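You operate a simulated robot arm through the tools that you are given. There is no shell and no other tool. Be economical: measure what you need, move in short steps, check, and stop when the job is done.

You are at the controls of a simulated robot arm. One attempt, no reset.

JOB
Pack the red card pack and green cup in the tiles box.
Fine: the pack stands in the narrow well, the cup in the wide one; then shut the lid and fasten the clasp; the other pack stays where it is. Set down upright: green cup.

It is judged by the outcome, as a careful person would: the job done as asked, and still so three seconds after it is handed in. It fails if anything else is knocked over, pushed out of place, dropped, spilled or broken. Lids that push on must go on centred and level and be pressed home; caps that screw on are set level and turned clockwise until they are tight.

ROBOT AND FRAMES
A 7-joint arm with a two-finger parallel gripper, fixed in place. Base frame: the origin is at the foot of the arm, x ahead of it, y to its left, z up; the work surface is at about z = 0.82. Units: m, degrees, N and s.
With the tool pointing down near the work surface it reaches from about 0.24 to 0.68 m from the base axis. Its first joint turns from -66.0 to 66.0 degrees. Payload 2.4 kg.
Tool frame: the origin (TCP) lies between the finger pads and is the grasp point; the fingertips stand 0.03 m ahead of it; z points along the fingers, y is the line along which they close. Largest opening 0.094 m; finger width 0.028, thickness 0.01; the body of the gripper, 0.05 by 0.096 m, starts 0.055 m behind the TCP.
Orientation is told as [roll, pitch, yaw] about the base's x, y, z axes, in that order, counted from this pose: with the fingers straight down and closing along the base's y, the tool's x points along the base's -x, its y along +y and its z along -z.

CONTROLS
- The arm moves only by the tool nudge_tool. Its argument "steps" is a list of rows, each a list of 6 numbers: the shift along the tool's x, y, z in units of 150 mm (1.0 is 150 mm), then the turn, a rotation vector about the tool's x, y, z in units of 180 degrees (1.0 is 180 degrees). In form: [[tx, ty, tz, wx, wy, wz], ...]. A call has 1 to 12 rows; each row is the pose to reach, as a shift and turn from the pose commanded when the call began, along the tool's axes at that moment. "fingers" is the opening, from 0 (shut) to 1 (fully open), set as the call begins (left out, the last holds). A call with a number of a shift or a turn outside -1 to 1 is refused whole. Each row takes 0.2 s and may step no farther than 0.05 m and 8.6 degrees from the row before; otherwise, or with a gripper value out of range, the whole call is refused. Where a pose cannot be reached the arm comes as near as it can. A force on the tool above 90 N (or 10 N above the force at the start of the call, whichever is more), or a blocked arm, ends the call early, and 0.2 s more pass. Each finger travels about 0.153 m/s and halts on what it meets, pressing with about 42 N; the grip force reading is that of the motor and also rises with nothing between the fingers. The clock runs only during rows and for 0.2 s after the last one: add rows that repeat a pose to give the fingers time. The reply holds the time, the measured pose of the TCP, the force on the tool along the base axes, the opening and the grip force, in the units named above and with some noise, with the torque about the TCP (base axes, N m) and any sound that the robot's microphone picked up.
- Cameras (640 x 400 px; columns grow to the right, rows downward): "scene" is fixed at [0.0474, 0.4757, 1.4591]; the picture's right is [-0.68, -0.73, 0.00], its down [-0.33, 0.31, -0.89] and it looks along [0.65, -0.61, -0.45] (base axes); focal length 324 px, centre (320, 200). "wrist" rides on the gripper at [0.076, 0.014, -0.102] in the tool frame; the picture's right is [-0.18, 0.98, 0.00], its down [-0.75, -0.14, -0.64] and it looks along [-0.63, -0.12, 0.77] (tool axes); focal length 243 px, centre (320, 200). There is no depth. A picture from a camera that has moved, and an enlarged one, comes with that camera's place and axes in the base frame and with its lens.
- snapshot(camera): a new picture of that camera. The clock stands still meanwhile.
- zoom(camera, box): a new picture of the part [left, top, right, bottom] of that camera's present view, enlarged. The clock stands still meanwhile.
- job_done(): hands the job in; it is judged then, once.

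Work in short steps. Places have to be worked out from the pictures, the camera data and where the tool is seen: move nearer, look again, correct. Check each grasp and each placing, and mend what went wrong. You have 120 turns and 84 pictures in all, those below and enlarged ones among them. Open the gripper and draw the arm clear of the work before you hand the job in, unless the task says otherwise; then end with one line.

The tools are called by a JSON object that holds its "name" and its "arguments". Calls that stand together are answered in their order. nudge_tool: Moves the arm, as the interface text tells. Its arguments: {"type":"object","properties":{"steps":{"type":"array","items":{"type":"array","items":{"type":"number"}}},"fingers":{"type":"number"}},"required":["steps"]} The other tools are called the same way: snapshot (camera) takes a picture; zoom (camera, box) takes an enlarged picture of a part of a camera's view; job_done () hands the job in.

At the start:

```text
t: 0.0
ee_pos: [0.412, 0.1677, 1.2501]
ee_rot: [-0.1, 0.1, 0.1]
force: [0.7, -0.1, 0.2]
torque: [0.0, -0.01, -0.03]
opening: 0.094
grip_force: 0.0
```

scene: 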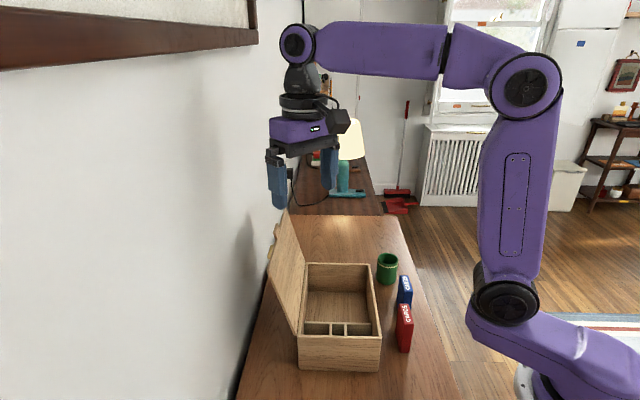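
wrist: 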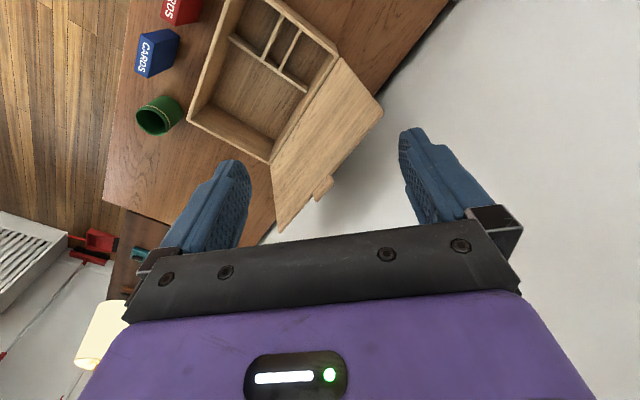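

I'll look closely at the box, the packs and the cup before moving.

{"name": "zoom", "arguments": {"camera": "scene", "box": [250, 200, 442, 380]}}

{"name": "zoom", "arguments": {"camera": "wrist", "box": [100, 0, 420, 200]}}

```text
2.22 times, centred on (346, 290) of scene
camera zoom: at [0.0474, 0.4757, 1.4591], right [-0.68, -0.73, 0.0], down [-0.33, 0.31, -0.89], along [0.65, -0.61, -0.45], focal length 721 px, centre (262, 0)
```

zoom: 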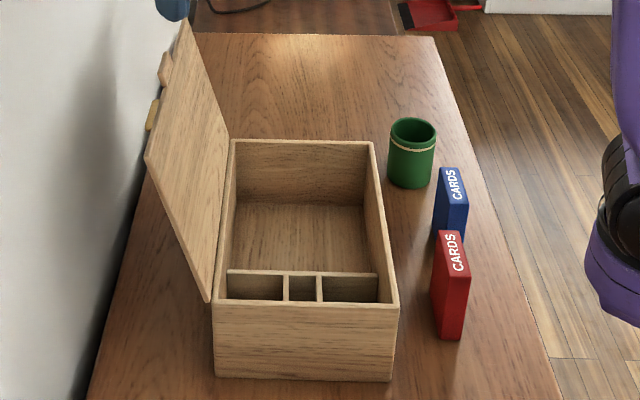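

```text
2.00 times, centred on (260, 100) of wrist
camera zoom: at [0.3375, 0.1813, 1.3512], right [0.18, 0.98, 0.0], down [0.75, -0.14, 0.64], along [0.63, -0.12, -0.77], focal length 485 px, centre (440, 400)
```

zoom: 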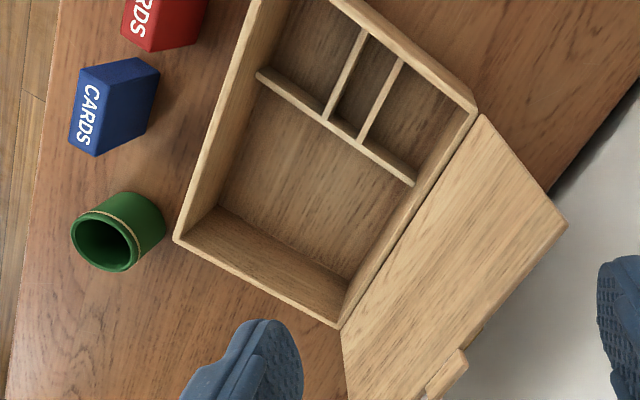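

The box sits at about 45° with its top rim near z≈0.925, and its lid is open on the wall side. I'll turn the tool to yaw -45° so it lines up with the box, and look down along its length.

{"name": "nudge_tool", "arguments": {"steps": [[0.159, 0.057, 0.111, 0, 0, 0.0417], [0.318, 0.113, 0.222, 0, 0, 0.0833], [0.477, 0.17, 0.333, 0, 0, 0.125], [0.635, 0.227, 0.445, 0, 0, 0.1667], [0.794, 0.283, 0.556, 0, 0, 0.2083], [0.953, 0.34, 0.667, 0, 0, 0.25]]}}

{"name": "snapshot", "arguments": {"camera": "wrist"}}

```text
t: 1.4
ee_pos: [0.2702, 0.2189, 1.1495]
ee_rot: [0.0, 0.1, -45.2]
force: [-0.3, -1.0, 0.5]
torque: [-0.03, -0.01, 0.02]
opening: 0.094
grip_force: 0.0
```

```text
79 pictures are left
camera wrist: at [0.2275, 0.2828, 1.2516], right [0.83, 0.56, 0.0], down [0.43, -0.63, 0.64], along [0.36, -0.53, -0.77], focal length 243 px, centre (320, 200)
```

wrist: 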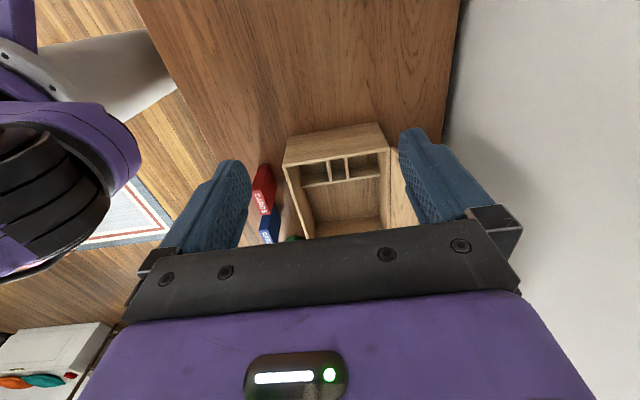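

The clear part of the wrist view is the area right below the camera, so I'll move forward along the box and slightly down to see into the wells.

{"name": "nudge_tool", "arguments": {"steps": [[-0.25, 0, 0.1, 0, 0, 0], [-0.5, 0, 0.2, 0, 0, 0], [-0.75, 0, 0.3, 0, 0, 0]]}}

{"name": "zoom", "arguments": {"camera": "wrist", "box": [160, 0, 480, 240]}}

{"name": "zoom", "arguments": {"camera": "scene", "box": [250, 200, 442, 380]}}

```text
t: 2.2
ee_pos: [0.3537, 0.1374, 1.1076]
ee_rot: [0.0, 0.0, -45.0]
force: [0.1, -0.4, 0.5]
torque: [0.02, -0.01, 0.0]
opening: 0.094
grip_force: 0.1
```

```text
1.67 times, centred on (320, 120) of wrist
camera zoom: at [0.3102, 0.2015, 1.2084], right [0.82, 0.57, 0.0], down [0.43, -0.63, 0.64], along [0.36, -0.53, -0.77], focal length 404 px, centre (320, 333)
```

zoom: 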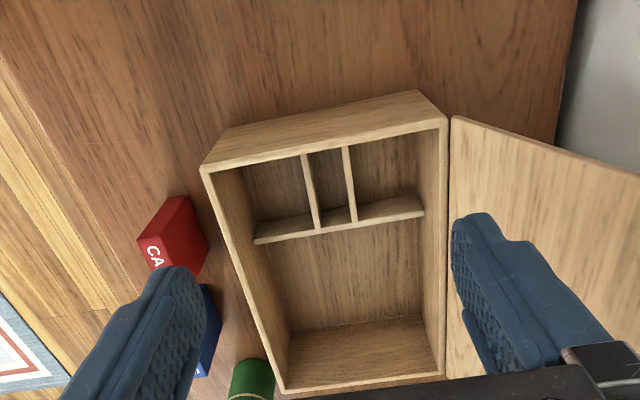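

```text
2.22 times, centred on (346, 290) of scene
camera zoom: at [0.0474, 0.4757, 1.4591], right [-0.68, -0.73, 0.0], down [-0.33, 0.31, -0.89], along [0.65, -0.61, -0.45], focal length 721 px, centre (262, 0)
```

zoom: 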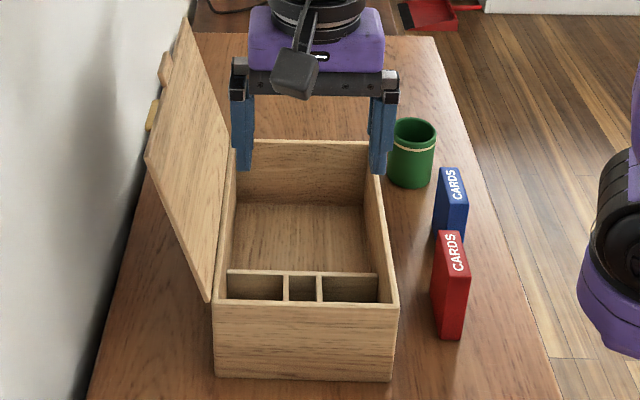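

My estimates agree between views. The box is 0.234×0.164 with its rim at z≈.925, and the middle slot is about 27 mm wide with partition tops near z≈.88. The red pack is about 22×60×88 mm, centred near (.302,-.027) and parallel to the box. I'll move above the red pack and check.

{"name": "nudge_tool", "arguments": {"steps": [[-0.13, -0.255, 0.075, 0, 0, 0], [-0.26, -0.51, 0.15, 0, 0, 0], [-0.39, -0.765, 0.22, 0, 0, 0], [-0.52, -1.0, 0.3, 0, 0, 0]]}}

{"name": "zoom", "arguments": {"camera": "wrist", "box": [160, 0, 480, 240]}}

{"name": "zoom", "arguments": {"camera": "scene", "box": [340, 210, 468, 370]}}

```text
t: 3.2
ee_pos: [0.3005, -0.0238, 1.0599]
ee_rot: [0.0, 0.0, -45.0]
force: [-0.4, -1.5, 0.0]
torque: [0.02, 0.01, -0.01]
opening: 0.0939
grip_force: 0.1
```

```text
1.67 times, centred on (320, 120) of wrist
camera zoom: at [0.2573, 0.0405, 1.1616], right [0.82, 0.57, 0.0], down [0.43, -0.63, 0.64], along [0.36, -0.53, -0.77], focal length 404 px, centre (320, 333)
```

zoom: 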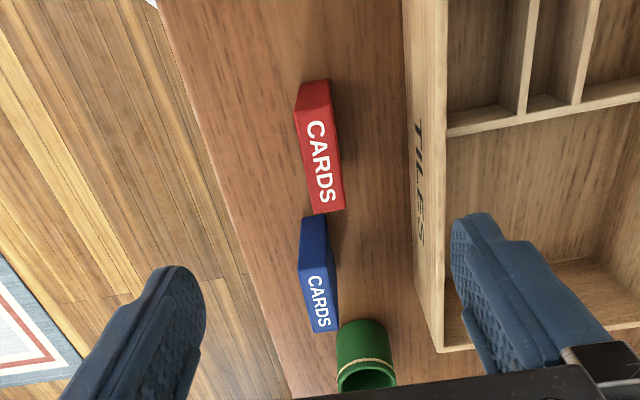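

```text
2.50 times, centred on (404, 290) of scene
camera zoom: at [0.0474, 0.4757, 1.4591], right [-0.68, -0.73, 0.0], down [-0.33, 0.31, -0.89], along [0.65, -0.61, -0.45], focal length 811 px, centre (110, -25)
```

zoom: 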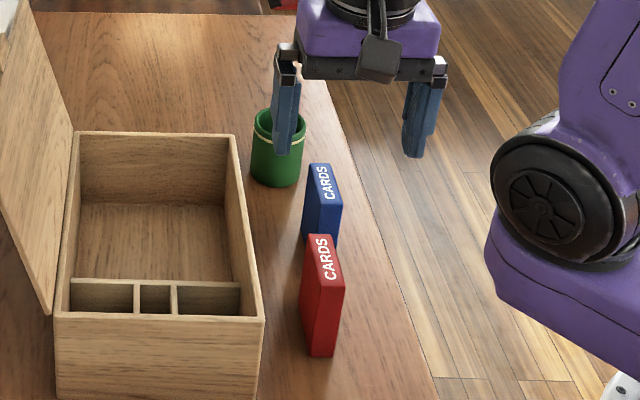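

The red pack is centred at about (.303,-.025), its long side is along -45°, and it is about 19 mm thick. I'll descend over its top part with a partial opening.

{"name": "nudge_tool", "arguments": {"steps": [[-0.019, 0.006, 0.3, 0, 0, 0], [-0.019, 0.006, 0.6, 0, 0, 0], [-0.019, 0.006, 0.8, 0, 0, 0], [-0.019, 0.006, 0.92, 0, 0, 0], [-0.019, 0.006, 0.985, 0, 0, 0], [-0.019, 0.006, 0.985, 0, 0, 0]], "fingers": 0.65}}

{"name": "zoom", "arguments": {"camera": "scene", "box": [340, 210, 468, 370]}}

{"name": "zoom", "arguments": {"camera": "wrist", "box": [160, 0, 480, 240]}}

```text
t: 4.6
ee_pos: [0.3017, -0.0245, 0.9109]
ee_rot: [0.0, 0.0, -45.0]
force: [-0.6, -0.2, -0.5]
torque: [0.03, 0.0, -0.03]
opening: 0.0612
grip_force: 0.0
```

```text
2.50 times, centred on (404, 290) of scene
camera zoom: at [0.0474, 0.4757, 1.4591], right [-0.68, -0.73, 0.0], down [-0.33, 0.31, -0.89], along [0.65, -0.61, -0.45], focal length 811 px, centre (110, -25)
```

zoom: 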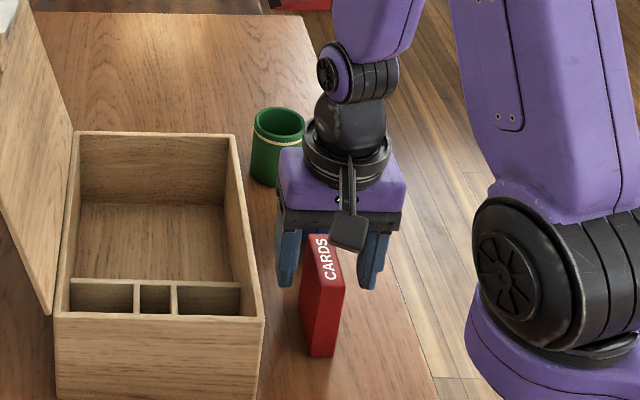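

```text
1.67 times, centred on (320, 120) of wrist
camera zoom: at [0.2585, 0.039, 1.0121], right [0.83, 0.56, 0.0], down [0.43, -0.63, 0.64], along [0.36, -0.53, -0.77], focal length 404 px, centre (320, 333)
```

zoom: 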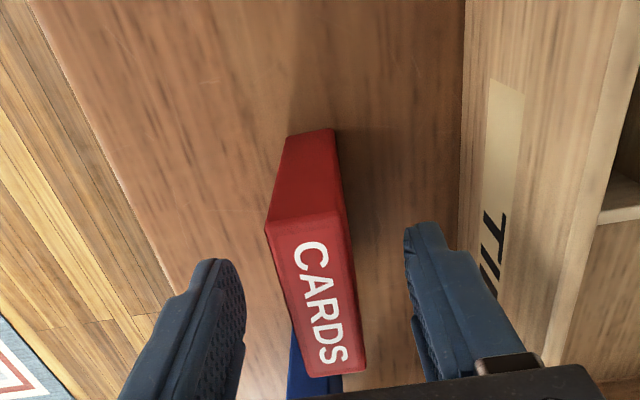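

The pack is between the pads, so I'll close on it.

{"name": "nudge_tool", "arguments": {"steps": [[0, 0, 0, 0, 0, 0], [0, 0, 0, 0, 0, 0], [0, 0, 0, 0, 0, 0]], "fingers": 0}}

{"name": "zoom", "arguments": {"camera": "wrist", "box": [160, 0, 480, 240]}}

```text
t: 5.4
ee_pos: [0.302, -0.0249, 0.9117]
ee_rot: [0.0, 0.1, -45.0]
force: [-0.5, 0.2, 0.4]
torque: [-0.01, 0.0, 0.03]
opening: 0.0256
grip_force: 42.1
```

```text
1.67 times, centred on (320, 120) of wrist
camera zoom: at [0.2585, 0.039, 1.0122], right [0.83, 0.56, 0.0], down [0.43, -0.63, 0.64], along [0.36, -0.53, -0.77], focal length 404 px, centre (320, 333)
```

zoom: 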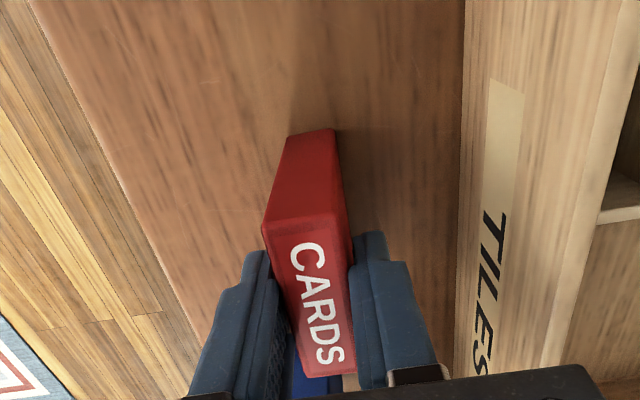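

It's gripped, with an opening of 25.6 mm, so the pack is thicker than I judged. I'll lift straight up and check it, then measure the slot more precisely.

{"name": "nudge_tool", "arguments": {"steps": [[0, 0, -0.1, 0, 0, 0], [0, 0, -0.4, 0, 0, 0], [0, 0, -0.7, 0, 0, 0], [0, 0, -1.0, 0, 0, 0]]}}

{"name": "nudge_tool", "arguments": {"steps": [[0.08, 0.22, 0, 0, 0, 0], [0.17, 0.44, 0, 0, 0, 0], [0.25, 0.6, 0, 0, 0, 0]]}}

{"name": "zoom", "arguments": {"camera": "wrist", "box": [220, 0, 500, 200]}}

{"name": "zoom", "arguments": {"camera": "scene", "box": [280, 210, 440, 370]}}

```text
t: 6.4
ee_pos: [0.3014, -0.0213, 1.0654]
ee_rot: [0.0, -0.1, -45.0]
force: [0.0, 0.0, 0.3]
torque: [-0.02, -0.02, 0.01]
opening: 0.0259
grip_force: 42.4
```

```text
t: 7.2
ee_pos: [0.3349, 0.0684, 1.066]
ee_rot: [0.0, 0.0, -45.1]
force: [0.9, -0.6, -1.7]
torque: [-0.02, -0.01, 0.02]
opening: 0.0256
grip_force: 42.0
```

```text
2.00 times, centred on (360, 100) of wrist
camera zoom: at [0.2928, 0.1325, 1.167], right [0.83, 0.56, 0.0], down [0.43, -0.63, 0.64], along [0.36, -0.53, -0.77], focal length 485 px, centre (240, 400)
```

zoom: 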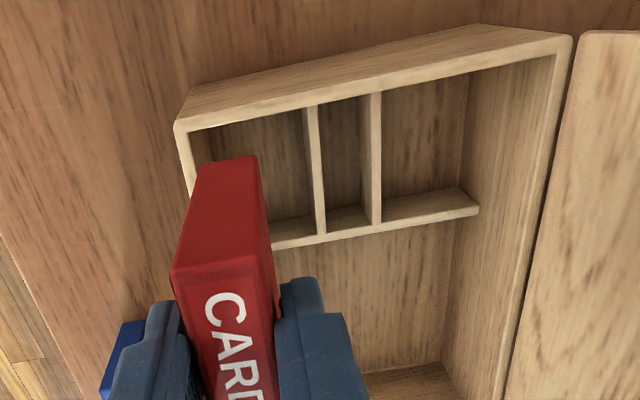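

```text
2.50 times, centred on (360, 290) of scene
camera zoom: at [0.0474, 0.4757, 1.4591], right [-0.68, -0.73, 0.0], down [-0.33, 0.31, -0.89], along [0.65, -0.61, -0.45], focal length 811 px, centre (220, -25)
```

zoom: 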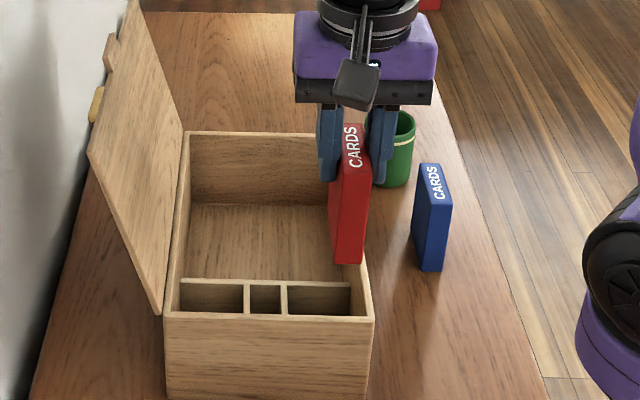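

The slot runs from about b=.067 to .095 (27 mm), with its centre near b≈.0815 and a≈.044 in box coordinates. I'll move the pack above it, still clear of the rim, and check the alignment.

{"name": "nudge_tool", "arguments": {"steps": [[-0.02, 0.2, 0, 0, 0, 0], [-0.046, 0.405, 0, 0, 0, 0], [-0.046, 0.405, 0.12, 0, 0, 0], [-0.046, 0.405, 0.25, 0, 0, 0], [-0.046, 0.405, 0.25, 0, 0, 0]]}}

{"name": "zoom", "arguments": {"camera": "wrist", "box": [220, 0, 460, 160]}}

{"name": "zoom", "arguments": {"camera": "scene", "box": [290, 260, 390, 350]}}

```text
t: 8.4
ee_pos: [0.3844, 0.1045, 1.0251]
ee_rot: [-0.1, 0.0, -45.0]
force: [0.4, 0.1, -0.4]
torque: [0.01, 0.0, 0.0]
opening: 0.0258
grip_force: 42.0
```

```text
2.50 times, centred on (340, 80) of wrist
camera zoom: at [0.3407, 0.1689, 1.1271], right [0.83, 0.56, 0.0], down [0.43, -0.63, 0.64], along [0.36, -0.53, -0.77], focal length 606 px, centre (270, 500)
```

zoom: 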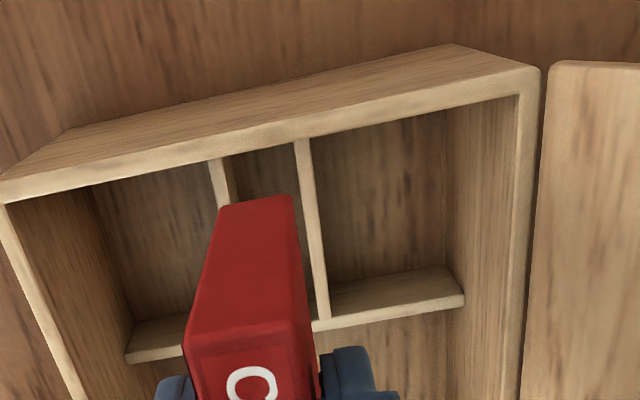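

```text
4.44 times, centred on (340, 305) of scene
camera zoom: at [0.0474, 0.4757, 1.4591], right [-0.68, -0.73, 0.0], down [-0.33, 0.31, -0.89], along [0.65, -0.61, -0.45], focal length 1442 px, centre (231, -267)
```

zoom: 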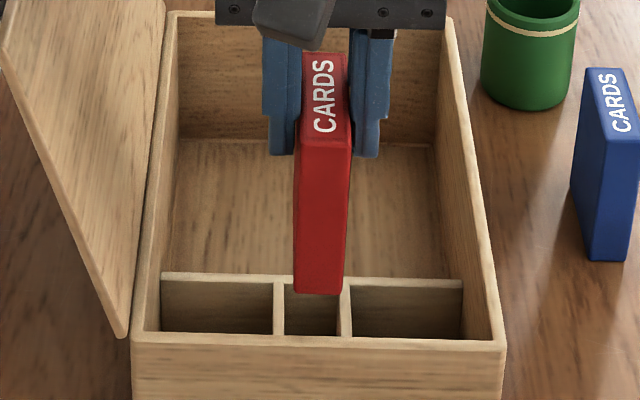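

The pack appears about 21 mm wide against a 27 mm slot, and both views show it centred to within about 1 mm. I'll lower it partway into the slot and watch the force.

{"name": "nudge_tool", "arguments": {"steps": [[0, 0.004, 0.13, 0, 0, 0], [0, 0.004, 0.26, 0, 0, 0], [0, 0.004, 0.35, 0, 0, 0], [0, 0.004, 0.42, 0, 0, 0], [0, 0.004, 0.49, 0, 0, 0]]}}

{"name": "zoom", "arguments": {"camera": "wrist", "box": [220, 0, 460, 160]}}

{"name": "zoom", "arguments": {"camera": "scene", "box": [290, 260, 390, 350]}}

```text
t: 9.6
ee_pos: [0.3865, 0.1024, 0.9524]
ee_rot: [-0.1, -0.1, -45.0]
force: [-0.6, -1.0, -0.1]
torque: [0.03, 0.01, -0.04]
opening: 0.0256
grip_force: 41.9
```

```text
2.50 times, centred on (340, 80) of wrist
camera zoom: at [0.3434, 0.1674, 1.0523], right [0.83, 0.56, 0.0], down [0.43, -0.63, 0.64], along [0.36, -0.53, -0.77], focal length 606 px, centre (270, 500)
```

zoom: 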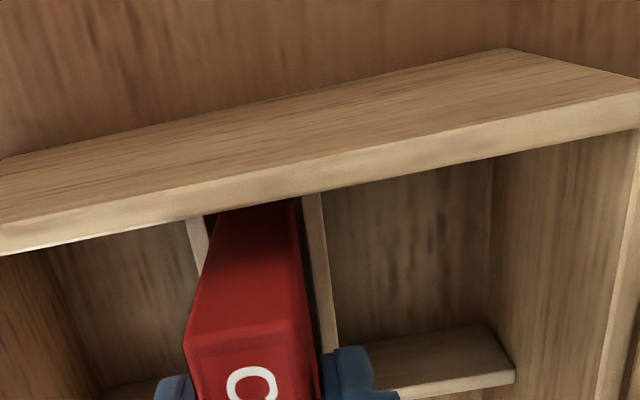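

```text
4.44 times, centred on (340, 305) of scene
camera zoom: at [0.0474, 0.4757, 1.4591], right [-0.68, -0.73, 0.0], down [-0.33, 0.31, -0.89], along [0.65, -0.61, -0.45], focal length 1442 px, centre (231, -267)
```

zoom: 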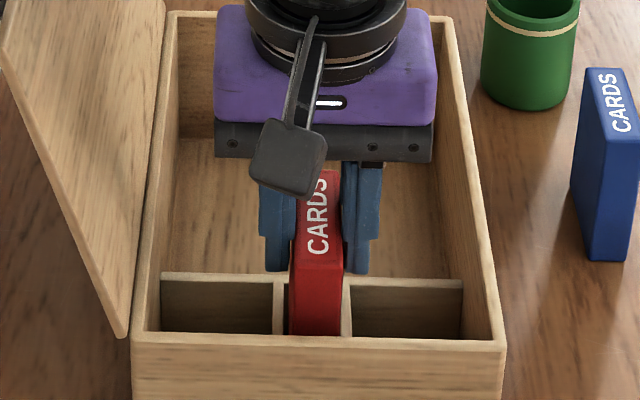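

The pack is inside the slot with no contact force. I'll move back 3 mm to centre it lengthwise and lower it further.

{"name": "nudge_tool", "arguments": {"steps": [[0.022, 0.003, 0.0, 0, 0, 0], [0.022, 0.003, 0.06, 0, 0, 0], [0.022, 0.003, 0.12, 0, 0, 0], [0.022, 0.003, 0.17, 0, 0, 0]]}}

```text
t: 10.6
ee_pos: [0.386, 0.1073, 0.9245]
ee_rot: [0.0, 0.0, -45.1]
force: [0.1, 0.3, -0.8]
torque: [0.0, 0.01, 0.02]
opening: 0.0257
grip_force: 41.9
```

There's still no contact, so I'll continue in 2 mm steps.

{"name": "nudge_tool", "arguments": {"steps": [[0, 0, 0.013, 0, 0, 0], [0, 0, 0.02, 0, 0, 0]]}}

{"name": "zoom", "arguments": {"camera": "scene", "box": [290, 260, 390, 350]}}

{"name": "zoom", "arguments": {"camera": "wrist", "box": [220, 0, 460, 160]}}

```text
t: 11.2
ee_pos: [0.3852, 0.1064, 0.9228]
ee_rot: [0.0, 0.0, -45.0]
force: [0.0, -0.1, -1.1]
torque: [0.05, 0.0, 0.0]
opening: 0.0256
grip_force: 42.1
```

```text
4.44 times, centred on (340, 305) of scene
camera zoom: at [0.0474, 0.4757, 1.4591], right [-0.68, -0.73, 0.0], down [-0.33, 0.31, -0.89], along [0.65, -0.61, -0.45], focal length 1442 px, centre (231, -267)
```

zoom: 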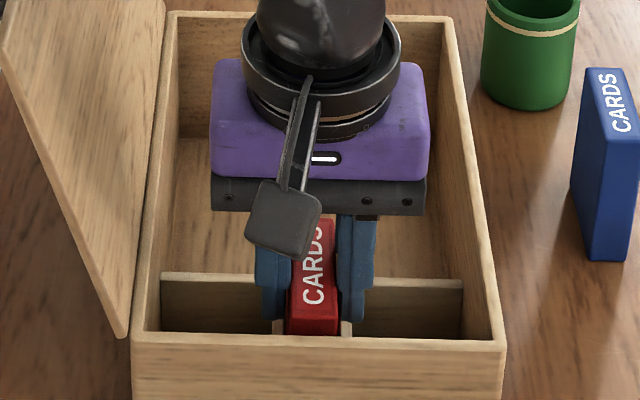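

```text
2.50 times, centred on (340, 80) of wrist
camera zoom: at [0.3421, 0.1709, 1.0242], right [0.83, 0.56, 0.0], down [0.43, -0.63, 0.64], along [0.36, -0.53, -0.77], focal length 606 px, centre (270, 500)
```

zoom: 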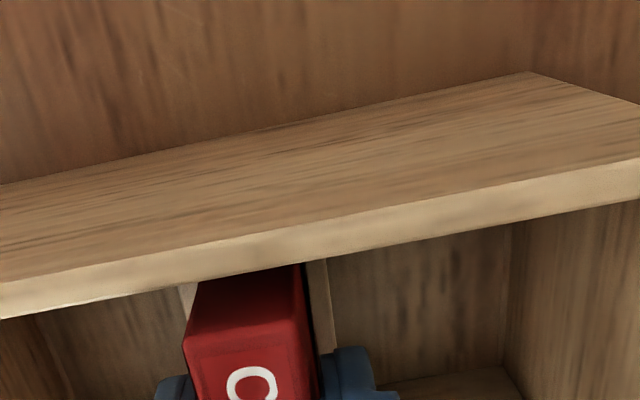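

There's about 1 N of force. I'll take another few millimetres down.

{"name": "nudge_tool", "arguments": {"steps": [[0, 0, 0.013, 0, 0, 0], [0, 0, 0.02, 0, 0, 0]]}}

{"name": "nudge_tool", "arguments": {"steps": [[0, 0, 0.01, 0, 0, 0], [0, 0, 0.015, 0, 0, 0]]}}

```text
t: 11.8
ee_pos: [0.3851, 0.1069, 0.9187]
ee_rot: [0.0, 0.0, -45.1]
force: [1.4, -0.9, -0.3]
torque: [0.05, 0.01, 0.0]
opening: 0.0256
grip_force: 42.3
```

```text
t: 12.4
ee_pos: [0.3865, 0.1055, 0.917]
ee_rot: [0.0, 0.0, -45.0]
force: [0.6, -0.3, -0.9]
torque: [0.0, 0.01, 0.01]
opening: 0.0253
grip_force: 42.0
```

Still no contact, so I'll go on in 1.5 mm steps.

{"name": "nudge_tool", "arguments": {"steps": [[0, 0, 0.008, 0, 0, 0], [0, 0, 0.012, 0, 0, 0]]}}

{"name": "zoom", "arguments": {"camera": "wrist", "box": [220, 0, 460, 160]}}

{"name": "zoom", "arguments": {"camera": "scene", "box": [310, 290, 370, 350]}}

```text
t: 13.0
ee_pos: [0.3856, 0.1069, 0.9146]
ee_rot: [0.2, -0.2, -45.0]
force: [-2.6, 5.8, 38.4]
torque: [-0.01, 0.01, -0.03]
opening: 0.0257
grip_force: 41.6
```

```text
2.50 times, centred on (340, 80) of wrist
camera zoom: at [0.3425, 0.1707, 1.0167], right [0.82, 0.57, 0.0], down [0.43, -0.63, 0.64], along [0.37, -0.53, -0.77], focal length 606 px, centre (270, 500)
```

zoom: 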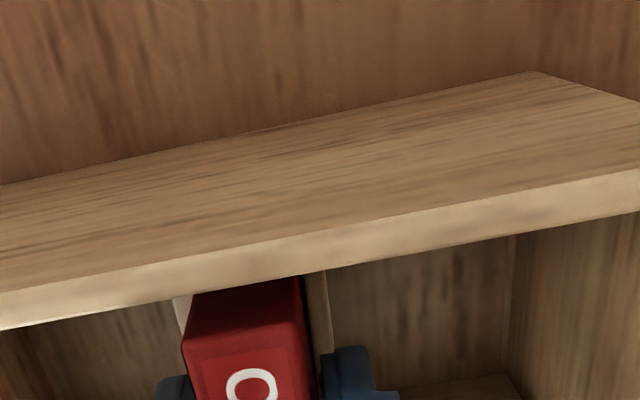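

```text
6.67 times, centred on (340, 320) of scene
camera zoom: at [0.0468, 0.4757, 1.4591], right [-0.68, -0.73, 0.0], down [-0.33, 0.31, -0.89], along [0.65, -0.61, -0.45], focal length 2163 px, centre (187, -600)
```

zoom: 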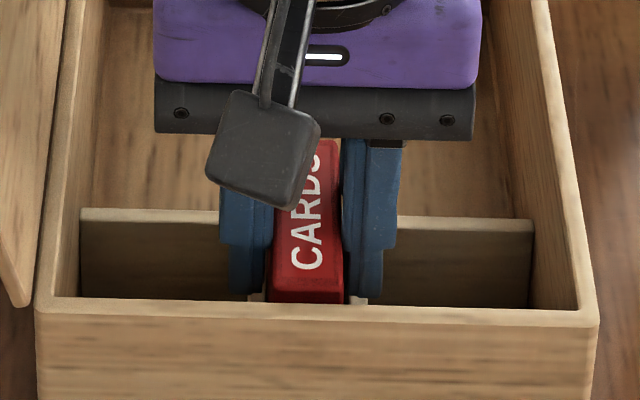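

A 38 N contact at this height fits the pack bottom reaching the box floor. I'll ease up 1 mm, open the fingers gently and lift clear.

{"name": "nudge_tool", "arguments": {"steps": [[0, 0, -0.008, 0, 0, 0], [0, 0, -0.008, 0, 0, 0]]}}

{"name": "nudge_tool", "arguments": {"steps": [[0, 0, 0, 0, 0, 0], [0, 0, 0, 0, 0, 0]], "fingers": 0.6}}

{"name": "nudge_tool", "arguments": {"steps": [[0, 0, -0.15, 0, 0, 0], [0, 0, -0.4, 0, 0, 0], [0, 0, -0.7, 0, 0, 0], [0, 0, -1, 0, 0, 0]]}}

{"name": "zoom", "arguments": {"camera": "wrist", "box": [160, 0, 480, 240]}}

{"name": "zoom", "arguments": {"camera": "scene", "box": [280, 210, 440, 370]}}

```text
t: 13.6
ee_pos: [0.3859, 0.106, 0.9153]
ee_rot: [0.0, -0.2, -45.0]
force: [4.8, 1.5, 11.9]
torque: [-0.24, -0.62, 0.14]
opening: 0.0258
grip_force: 41.9
```

```text
t: 14.2
ee_pos: [0.3841, 0.1057, 0.9145]
ee_rot: [0.0, 0.0, -45.1]
force: [0.8, -0.3, -1.0]
torque: [0.01, 0.01, -0.03]
opening: 0.0567
grip_force: 0.1
```

```text
t: 15.2
ee_pos: [0.3867, 0.1029, 1.0648]
ee_rot: [0.0, 0.0, -45.0]
force: [-0.3, 0.1, -0.1]
torque: [-0.02, 0.02, -0.02]
opening: 0.0564
grip_force: 0.1
```

```text
1.67 times, centred on (320, 120) of wrist
camera zoom: at [0.3435, 0.1674, 1.1669], right [0.83, 0.56, 0.0], down [0.43, -0.63, 0.64], along [0.36, -0.53, -0.77], focal length 404 px, centre (320, 333)
```

zoom: 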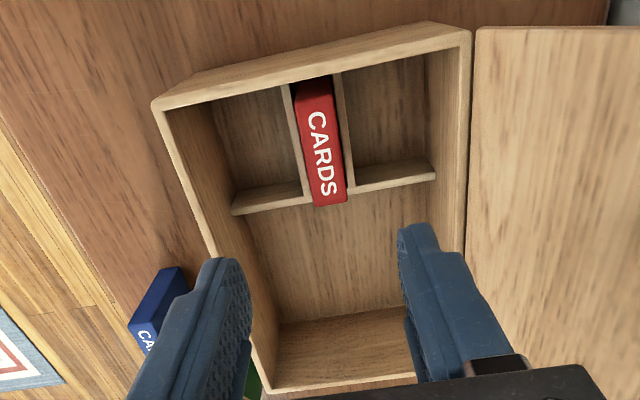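

```text
2.50 times, centred on (360, 290) of scene
camera zoom: at [0.0474, 0.4757, 1.4591], right [-0.68, -0.73, 0.0], down [-0.33, 0.31, -0.89], along [0.65, -0.61, -0.45], focal length 811 px, centre (220, -25)
```

zoom: 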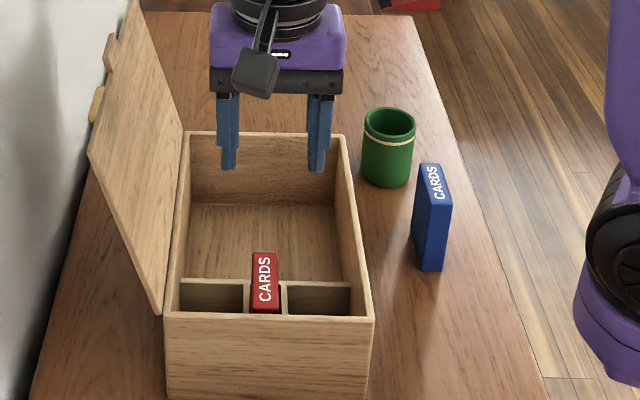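

The red pack stands in the middle slot, below the rim. Next is the cup, which I judge to be centred near (.459,-.178), about 60 mm wide and 72 mm tall. I'll open fully and move above it.

{"name": "nudge_tool", "arguments": {"steps": [[-0.21, -0.125, 0, 0, 0, 0], [-0.42, -0.25, 0, 0, 0, 0], [-0.63, -0.37, 0, 0, 0, 0], [-0.83, -0.49, 0, 0, 0, 0]], "fingers": 1}}

{"name": "nudge_tool", "arguments": {"steps": [[-0.18, -0.125, 0, 0, 0, 0], [-0.36, -0.25, 0, 0, 0, 0], [-0.53, -0.37, 0, 0, 0, 0], [-0.7, -0.49, 0, 0, 0, 0]]}}

{"name": "zoom", "arguments": {"camera": "wrist", "box": [160, 0, 480, 240]}}

{"name": "zoom", "arguments": {"camera": "scene", "box": [280, 170, 440, 330]}}

```text
t: 16.2
ee_pos: [0.4205, -0.0368, 1.0642]
ee_rot: [0.0, 0.0, -45.0]
force: [-0.3, 0.0, 0.5]
torque: [0.01, -0.03, -0.05]
opening: 0.0939
grip_force: 0.1
```

```text
t: 17.2
ee_pos: [0.4435, -0.1622, 1.069]
ee_rot: [0.1, 0.0, -45.0]
force: [0.8, 0.2, 0.0]
torque: [0.02, 0.03, 0.01]
opening: 0.0941
grip_force: 0.1
```

```text
1.67 times, centred on (320, 120) of wrist
camera zoom: at [0.3994, -0.0985, 1.1698], right [0.83, 0.56, 0.0], down [0.43, -0.63, 0.64], along [0.36, -0.53, -0.77], focal length 404 px, centre (320, 333)
```

zoom: 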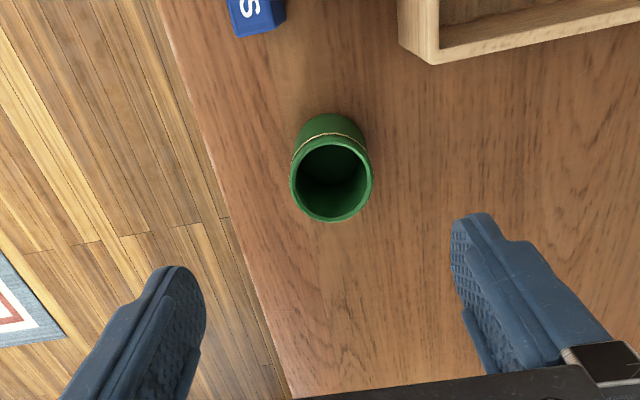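

```text
2.50 times, centred on (360, 250) of scene
camera zoom: at [0.0474, 0.4757, 1.4591], right [-0.68, -0.73, 0.0], down [-0.33, 0.31, -0.89], along [0.65, -0.61, -0.45], focal length 811 px, centre (220, 75)
```

zoom: 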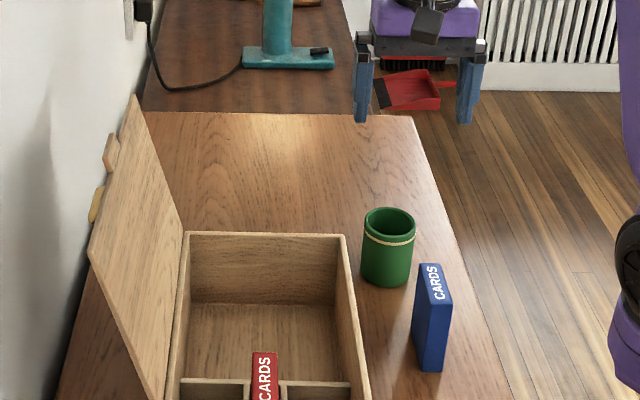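

The cup is centred at about (.460,-.175). I'll centre the tool over it and descend to just above the rim, then check.

{"name": "nudge_tool", "arguments": {"steps": [[-0.14, 0.015, 0.0, 0, 0, 0], [-0.14, 0.015, 0.28, 0, 0, 0], [-0.14, 0.015, 0.55, 0, 0, 0], [-0.14, 0.015, 0.8, 0, 0, 0], [-0.14, 0.015, 0.8, 0, 0, 0]]}}

{"name": "zoom", "arguments": {"camera": "wrist", "box": [160, 0, 480, 240]}}

```text
t: 18.4
ee_pos: [0.4628, -0.1715, 0.9453]
ee_rot: [0.0, 0.0, -45.0]
force: [-0.5, 1.0, 0.6]
torque: [-0.01, 0.01, -0.02]
opening: 0.0941
grip_force: 0.1
```

```text
1.67 times, centred on (320, 120) of wrist
camera zoom: at [0.4189, -0.1072, 1.0477], right [0.83, 0.56, 0.0], down [0.43, -0.63, 0.64], along [0.36, -0.53, -0.77], focal length 404 px, centre (320, 333)
```

zoom: 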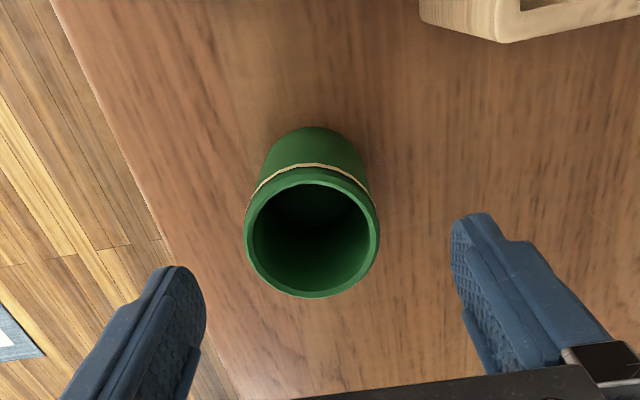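

The cup is only about 3 mm off tool centre. I'll correct that, descend to grip height and close.

{"name": "nudge_tool", "arguments": {"steps": [[0.016, -0.018, 0.0, 0, 0, 0], [0.016, -0.018, 0.15, 0, 0, 0], [0.016, -0.018, 0.3, 0, 0, 0], [0.016, -0.018, 0.43, 0, 0, 0], [0.016, -0.018, 0.43, 0, 0, 0]]}}

{"name": "nudge_tool", "arguments": {"steps": [[0, 0, 0, 0, 0, 0], [0, 0, 0, 0, 0, 0], [0, 0, 0, 0, 0, 0]], "fingers": 0}}

{"name": "zoom", "arguments": {"camera": "wrist", "box": [160, 0, 480, 240]}}

```text
t: 19.6
ee_pos: [0.4566, -0.1732, 0.8818]
ee_rot: [0.0, 0.0, -44.9]
force: [0.3, 0.5, -1.2]
torque: [0.02, 0.01, -0.03]
opening: 0.0938
grip_force: 0.0
```

```text
t: 20.4
ee_pos: [0.4554, -0.1727, 0.8812]
ee_rot: [0.0, 0.0, -45.0]
force: [0.8, -0.9, 0.5]
torque: [0.0, 0.01, 0.0]
opening: 0.0576
grip_force: 42.3
```

```text
1.67 times, centred on (320, 120) of wrist
camera zoom: at [0.4127, -0.1091, 0.9837], right [0.83, 0.56, 0.0], down [0.43, -0.63, 0.64], along [0.36, -0.53, -0.77], focal length 404 px, centre (320, 333)
```

zoom: 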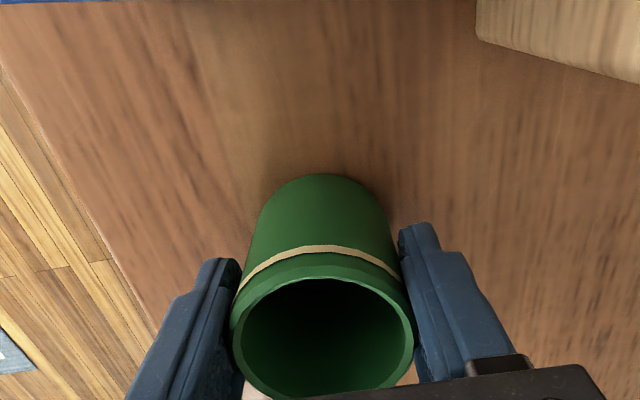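

The cup is held at 57.6 mm. I'll lift it and carry it over the wide well.

{"name": "nudge_tool", "arguments": {"steps": [[0, 0, -0.1, 0, 0, 0], [0, 0, -0.4, 0, 0, 0], [0, 0, -0.7, 0, 0, 0], [0, 0, -1.0, 0, 0, 0]]}}

{"name": "nudge_tool", "arguments": {"steps": [[0.185, 0.195, 0, 0, 0, 0], [0.37, 0.39, 0, 0, 0, 0], [0.555, 0.585, 0, 0, 0, 0], [0.74, 0.78, 0, 0, 0, 0], [0.923, 0.976, 0, 0, 0, 0], [0.923, 0.976, 0, 0, 0, 0]]}}

{"name": "snapshot", "arguments": {"camera": "scene"}}

{"name": "zoom", "arguments": {"camera": "wrist", "box": [160, 0, 480, 240]}}

```text
t: 21.4
ee_pos: [0.4552, -0.1731, 1.0294]
ee_rot: [-0.1, 0.1, -45.0]
force: [-1.2, 0.8, -0.3]
torque: [-0.02, 0.01, -0.01]
opening: 0.057
grip_force: 41.5
```

```text
t: 22.8
ee_pos: [0.4608, 0.0295, 1.0319]
ee_rot: [0.0, 0.0, -45.0]
force: [-0.1, 0.1, -1.9]
torque: [0.0, -0.01, -0.02]
opening: 0.0572
grip_force: 41.5
```

```text
55 pictures are left
```

scene: 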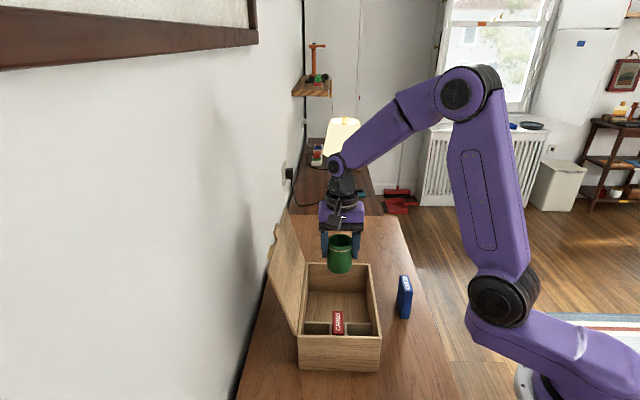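

```text
1.67 times, centred on (320, 120) of wrist
camera zoom: at [0.4173, 0.0921, 1.135], right [0.83, 0.56, 0.0], down [0.43, -0.63, 0.64], along [0.36, -0.53, -0.77], focal length 404 px, centre (320, 333)
```

zoom: 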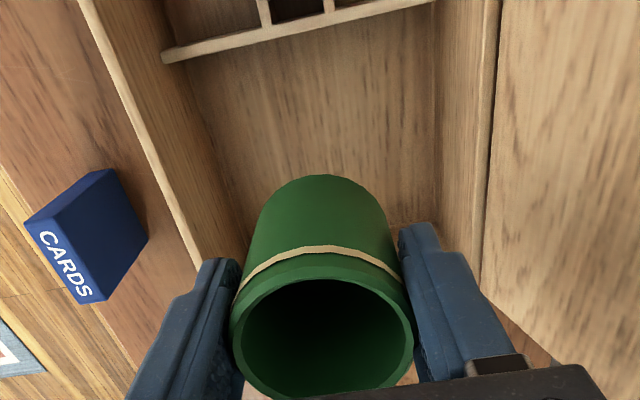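

The cup is centred over the wide well, so I'll lower it to just above the floor.

{"name": "nudge_tool", "arguments": {"steps": [[0, 0, 0.25, 0, 0, 0], [0, 0, 0.5, 0, 0, 0], [0, 0, 0.75, 0, 0, 0], [0, 0, 0.88, 0, 0, 0], [0, 0, 0.94, 0, 0, 0], [0, 0, 0.94, 0, 0, 0]]}}

{"name": "nudge_tool", "arguments": {"steps": [[0, 0, 0.01, 0, 0, 0], [0, 0, 0.02, 0, 0, 0]]}}

```text
t: 24.2
ee_pos: [0.464, 0.0281, 0.8916]
ee_rot: [0.1, 0.0, -44.9]
force: [0.0, -0.1, -0.6]
torque: [0.0, -0.02, 0.0]
opening: 0.0572
grip_force: 41.6
```

```text
t: 24.8
ee_pos: [0.4615, 0.0291, 0.8881]
ee_rot: [0.0, 0.0, -44.9]
force: [0.9, -0.6, -1.3]
torque: [0.01, -0.01, 0.0]
opening: 0.0574
grip_force: 41.8
```

No contact yet, so I'll go on in small steps.

{"name": "nudge_tool", "arguments": {"steps": [[0, 0, 0.007, 0, 0, 0], [0, 0, 0.014, 0, 0, 0]]}}

{"name": "nudge_tool", "arguments": {"steps": [[0, 0, 0.006, 0, 0, 0], [0, 0, 0.01, 0, 0, 0]]}}

```text
t: 25.4
ee_pos: [0.4623, 0.0283, 0.8877]
ee_rot: [0.0, 0.0, -45.1]
force: [-6.6, -5.4, 30.6]
torque: [-0.47, 0.37, -0.05]
opening: 0.0573
grip_force: 42.1
```

```text
t: 26.0
ee_pos: [0.4626, 0.0293, 0.8845]
ee_rot: [0.2, -0.2, -45.0]
force: [2.2, -5.0, 28.9]
torque: [-0.56, 0.13, 0.0]
opening: 0.0572
grip_force: 42.0
```

The cup is down, with about 30 N of contact. I'll ease up, release it and lift clear.

{"name": "nudge_tool", "arguments": {"steps": [[0, 0, -0.007, 0, 0, 0], [0, 0, -0.007, 0, 0, 0]]}}

{"name": "nudge_tool", "arguments": {"steps": [[0, 0, 0, 0, 0, 0], [0, 0, 0, 0, 0, 0], [0, 0, 0, 0, 0, 0]], "fingers": 0.93}}

{"name": "nudge_tool", "arguments": {"steps": [[0, 0, -0.15, 0, 0, 0], [0, 0, -0.4, 0, 0, 0], [0, 0, -0.7, 0, 0, 0], [0, 0, -1, 0, 0, 0]]}}

{"name": "nudge_tool", "arguments": {"steps": [[0.2, 0, -0.2, 0, 0, 0], [0.4, 0, -0.4, 0, 0, 0], [0.6, 0, -0.6, 0, 0, 0], [0.8, 0, -0.8, 0, 0, 0]]}}

{"name": "zoom", "arguments": {"camera": "wrist", "box": [160, 0, 480, 240]}}

{"name": "zoom", "arguments": {"camera": "scene", "box": [230, 200, 390, 380]}}

```text
t: 26.6
ee_pos: [0.4613, 0.0293, 0.884]
ee_rot: [0.1, 0.1, -45.0]
force: [3.3, -0.2, 9.5]
torque: [-0.08, -0.4, 0.0]
opening: 0.057
grip_force: 42.2
```

```text
t: 27.4
ee_pos: [0.4613, 0.0297, 0.8844]
ee_rot: [0.0, 0.0, -45.0]
force: [0.7, -0.3, -0.2]
torque: [0.02, -0.02, 0.01]
opening: 0.0875
grip_force: 0.1
```

```text
t: 28.4
ee_pos: [0.4601, 0.0303, 1.0377]
ee_rot: [0.0, 0.0, -45.0]
force: [0.2, 0.3, 0.2]
torque: [0.0, 0.0, -0.01]
opening: 0.0874
grip_force: 0.0
```

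```text
t: 29.4
ee_pos: [0.3788, 0.1146, 1.156]
ee_rot: [0.0, 0.1, -45.0]
force: [-1.2, 0.0, 0.0]
torque: [0.03, 0.0, -0.02]
opening: 0.0874
grip_force: 0.0
```

```text
1.67 times, centred on (320, 120) of wrist
camera zoom: at [0.3353, 0.1778, 1.2572], right [0.83, 0.56, 0.0], down [0.43, -0.63, 0.64], along [0.36, -0.53, -0.77], focal length 404 px, centre (320, 333)
```

zoom: 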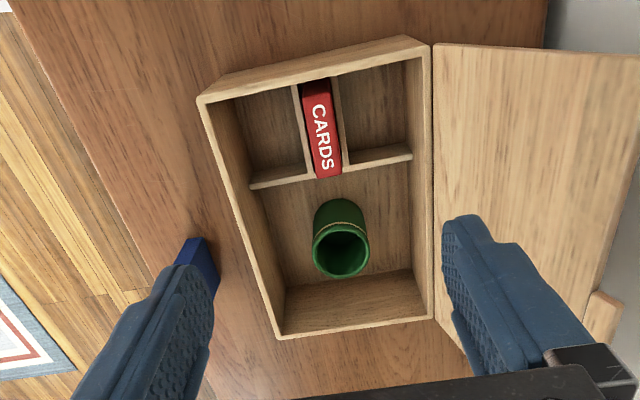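

```text
2.22 times, centred on (310, 290) of scene
camera zoom: at [0.0474, 0.4757, 1.4591], right [-0.68, -0.73, 0.0], down [-0.33, 0.31, -0.89], along [0.65, -0.61, -0.45], focal length 721 px, centre (342, 0)
```

zoom: 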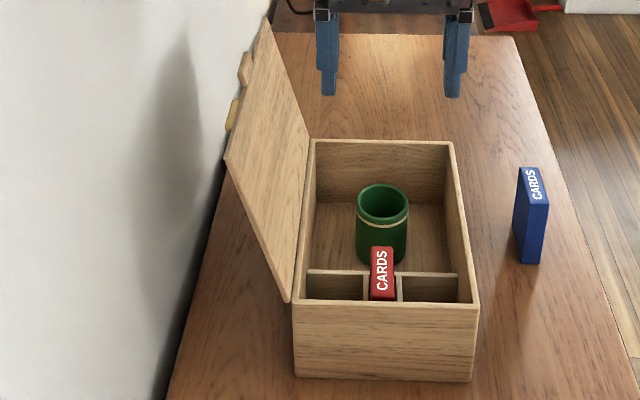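

Both items are packed well. Next is the lid: its free edge is near b≈.213, z≈1.09, leaning about 17° past vertical, with the wall at b≈.275. I'll zoom in on the lid edge and clasp.

{"name": "zoom", "arguments": {"camera": "scene", "box": [255, 195, 319, 285]}}

{"name": "snapshot", "arguments": {"camera": "wrist"}}

```text
4.44 times, centred on (287, 240) of scene
camera zoom: at [0.0474, 0.4757, 1.4591], right [-0.68, -0.73, 0.0], down [-0.33, 0.31, -0.89], along [0.65, -0.61, -0.45], focal length 1442 px, centre (467, 22)
```

zoom: 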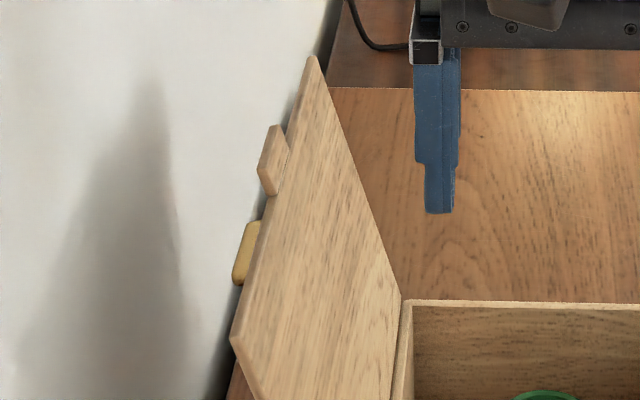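

```text
50 pictures are left
camera wrist: at [0.3353, 0.1778, 1.2572], right [0.83, 0.56, 0.0], down [0.43, -0.63, 0.64], along [0.36, -0.53, -0.77], focal length 243 px, centre (320, 200)
```

wrist: 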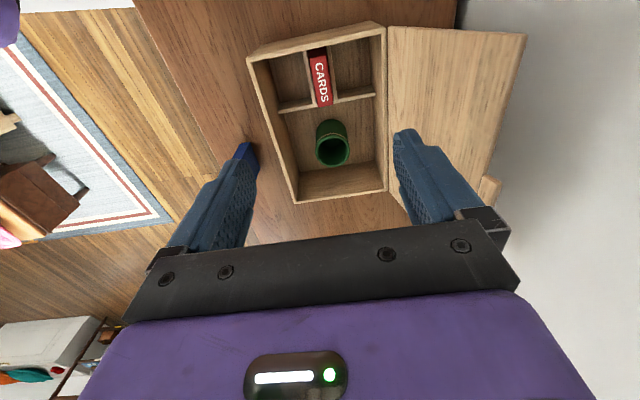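

There is a wood tab at mid-edge (a≈.12) and a brass-coloured piece near a≈.06. I'll move above the lid edge to see them from the top.

{"name": "nudge_tool", "arguments": {"steps": [[0, 0.0, -0.3, 0, 0, 0], [-0.08, 0.28, -0.3, 0, 0, 0], [-0.165, 0.57, -0.3, 0, 0, 0], [-0.165, 0.57, -0.3, 0, 0, 0]]}}

{"name": "zoom", "arguments": {"camera": "wrist", "box": [220, 0, 540, 200]}}

```text
t: 30.4
ee_pos: [0.4562, 0.1548, 1.1997]
ee_rot: [0.0, -0.1, -45.0]
force: [0.2, 0.1, -0.5]
torque: [-0.02, -0.01, -0.01]
opening: 0.0875
grip_force: 0.0
```

```text
2.00 times, centred on (380, 100) of wrist
camera zoom: at [0.4124, 0.2195, 1.3009], right [0.83, 0.56, 0.0], down [0.43, -0.63, 0.64], along [0.36, -0.53, -0.77], focal length 485 px, centre (200, 400)
```

zoom: 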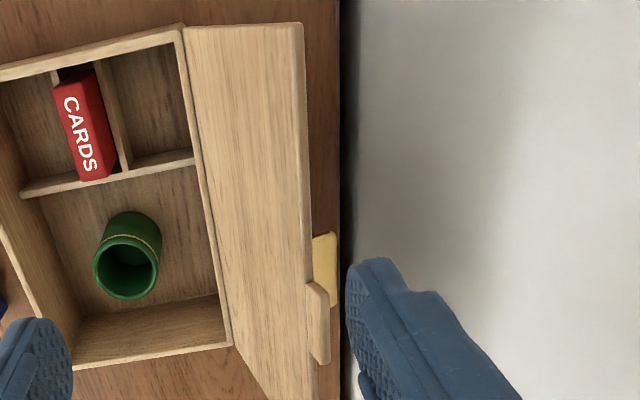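

The brass piece is behind the lid at mid-length (a≈.09–.14) and the wood lip is on the edge at a≈.10–.145. I'll straddle the lid edge loosely at a≈.05, clear of both, with about 60 mm open and well off the wall.

{"name": "nudge_tool", "arguments": {"steps": [[0.08, 0.263, 0, 0, 0, 0], [0.08, 0.263, 0, 0, 0, 0], [0.08, 0.263, 0.2, 0, 0, 0], [0.08, 0.263, 0.4, 0, 0, 0], [0.08, 0.263, 0.55, 0, 0, 0], [0.08, 0.263, 0.66, 0, 0, 0]], "fingers": 0.64}}

{"name": "zoom", "arguments": {"camera": "scene", "box": [225, 150, 345, 300]}}

{"name": "zoom", "arguments": {"camera": "wrist", "box": [220, 0, 540, 220]}}

```text
t: 31.8
ee_pos: [0.475, 0.1954, 1.1015]
ee_rot: [0.0, -0.1, -44.9]
force: [-0.6, 1.3, -0.8]
torque: [-0.01, 0.04, 0.0]
opening: 0.0602
grip_force: 0.1
```

```text
2.67 times, centred on (285, 225) of scene
camera zoom: at [0.0474, 0.4757, 1.4591], right [-0.68, -0.73, 0.0], down [-0.33, 0.31, -0.89], along [0.65, -0.61, -0.45], focal length 865 px, centre (413, 133)
```

zoom: 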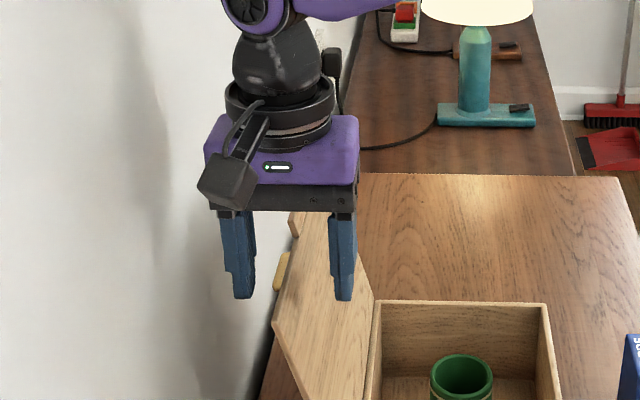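

```text
1.82 times, centred on (380, 110) of wrist
camera zoom: at [0.4311, 0.2579, 1.2035], right [0.83, 0.56, 0.0], down [0.43, -0.63, 0.64], along [0.36, -0.53, -0.77], focal length 441 px, centre (211, 364)
```

zoom: 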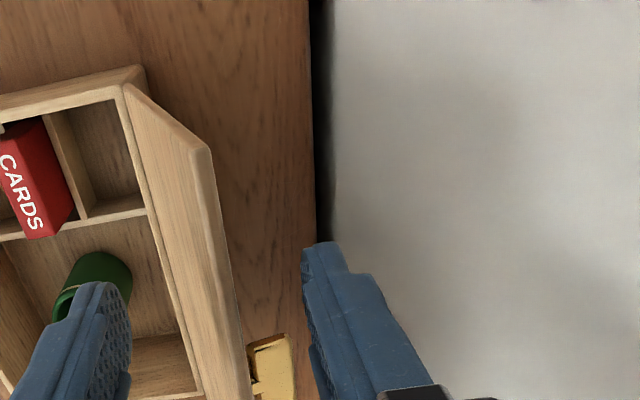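

The lid edge is between the fingers with clearance. I'll narrow the opening slightly and pull the lid toward the box along its arc, leaning the tool as it passes vertical.

{"name": "nudge_tool", "arguments": {"steps": [[0, 0, 0, 0, 0, 0], [0, -0.07, -0.005, 0, 0, 0], [0, -0.131, -0.01, 0, 0, 0], [0, -0.217, -0.02, 0, 0, 0], [0, -0.304, -0.023, 0, 0, 0], [0, -0.384, -0.021, -0.0167, 0, 0], [0, -0.464, -0.012, -0.0333, 0, 0], [0, -0.544, 0.001, -0.05, 0, 0], [0, -0.604, 0.015, -0.0667, 0, 0]], "fingers": 0.48}}

{"name": "zoom", "arguments": {"camera": "scene", "box": [245, 150, 405, 350]}}

```text
t: 33.8
ee_pos: [0.4097, 0.1288, 1.0989]
ee_rot: [12.0, 0.0, -44.9]
force: [-0.7, -0.3, 0.4]
torque: [0.02, -0.02, 0.01]
opening: 0.0454
grip_force: 0.2
```

```text
2.00 times, centred on (325, 250) of scene
camera zoom: at [0.0474, 0.4757, 1.4591], right [-0.68, -0.73, 0.0], down [-0.33, 0.31, -0.89], along [0.65, -0.61, -0.45], focal length 649 px, centre (310, 100)
```

zoom: 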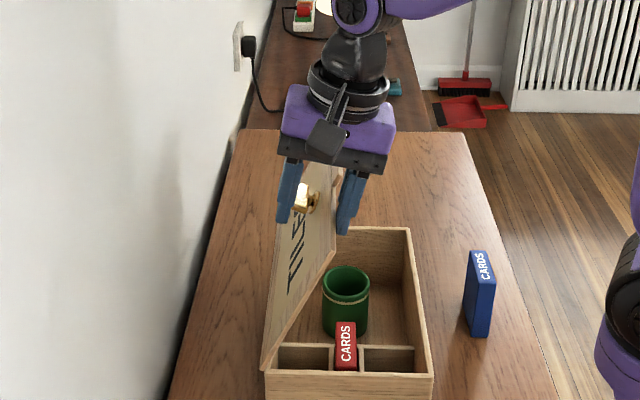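

The lid passed vertical and now leans on the near finger, under control. I'll continue the arc down to about 40°.

{"name": "nudge_tool", "arguments": {"steps": [[0, -0.143, 0.015, -0.0333, 0, 0], [0, -0.285, 0.047, -0.0722, 0, 0], [0, -0.423, 0.097, -0.111, 0, 0], [0, -0.551, 0.161, -0.144, 0, 0], [0, -0.669, 0.241, -0.178, 0, 0]]}}

{"name": "zoom", "arguments": {"camera": "scene", "box": [245, 150, 405, 350]}}

```text
t: 35.2
ee_pos: [0.3709, 0.0149, 1.0409]
ee_rot: [39.4, -3.5, -46.7]
force: [-0.1, -1.5, 0.0]
torque: [-0.02, 0.02, -0.03]
opening: 0.0452
grip_force: 0.7
out of reach, approached as far as the arm can: row 3, 4, 5
stopped in row 5: the arm was blocked; the commanded pose is now the measured one
```

```text
2.00 times, centred on (325, 250) of scene
camera zoom: at [0.0474, 0.4756, 1.4591], right [-0.68, -0.73, 0.0], down [-0.33, 0.31, -0.89], along [0.65, -0.61, -0.45], focal length 649 px, centre (310, 100)
```

zoom: 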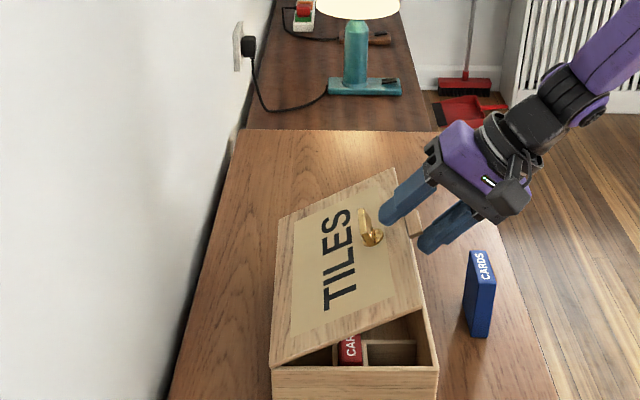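

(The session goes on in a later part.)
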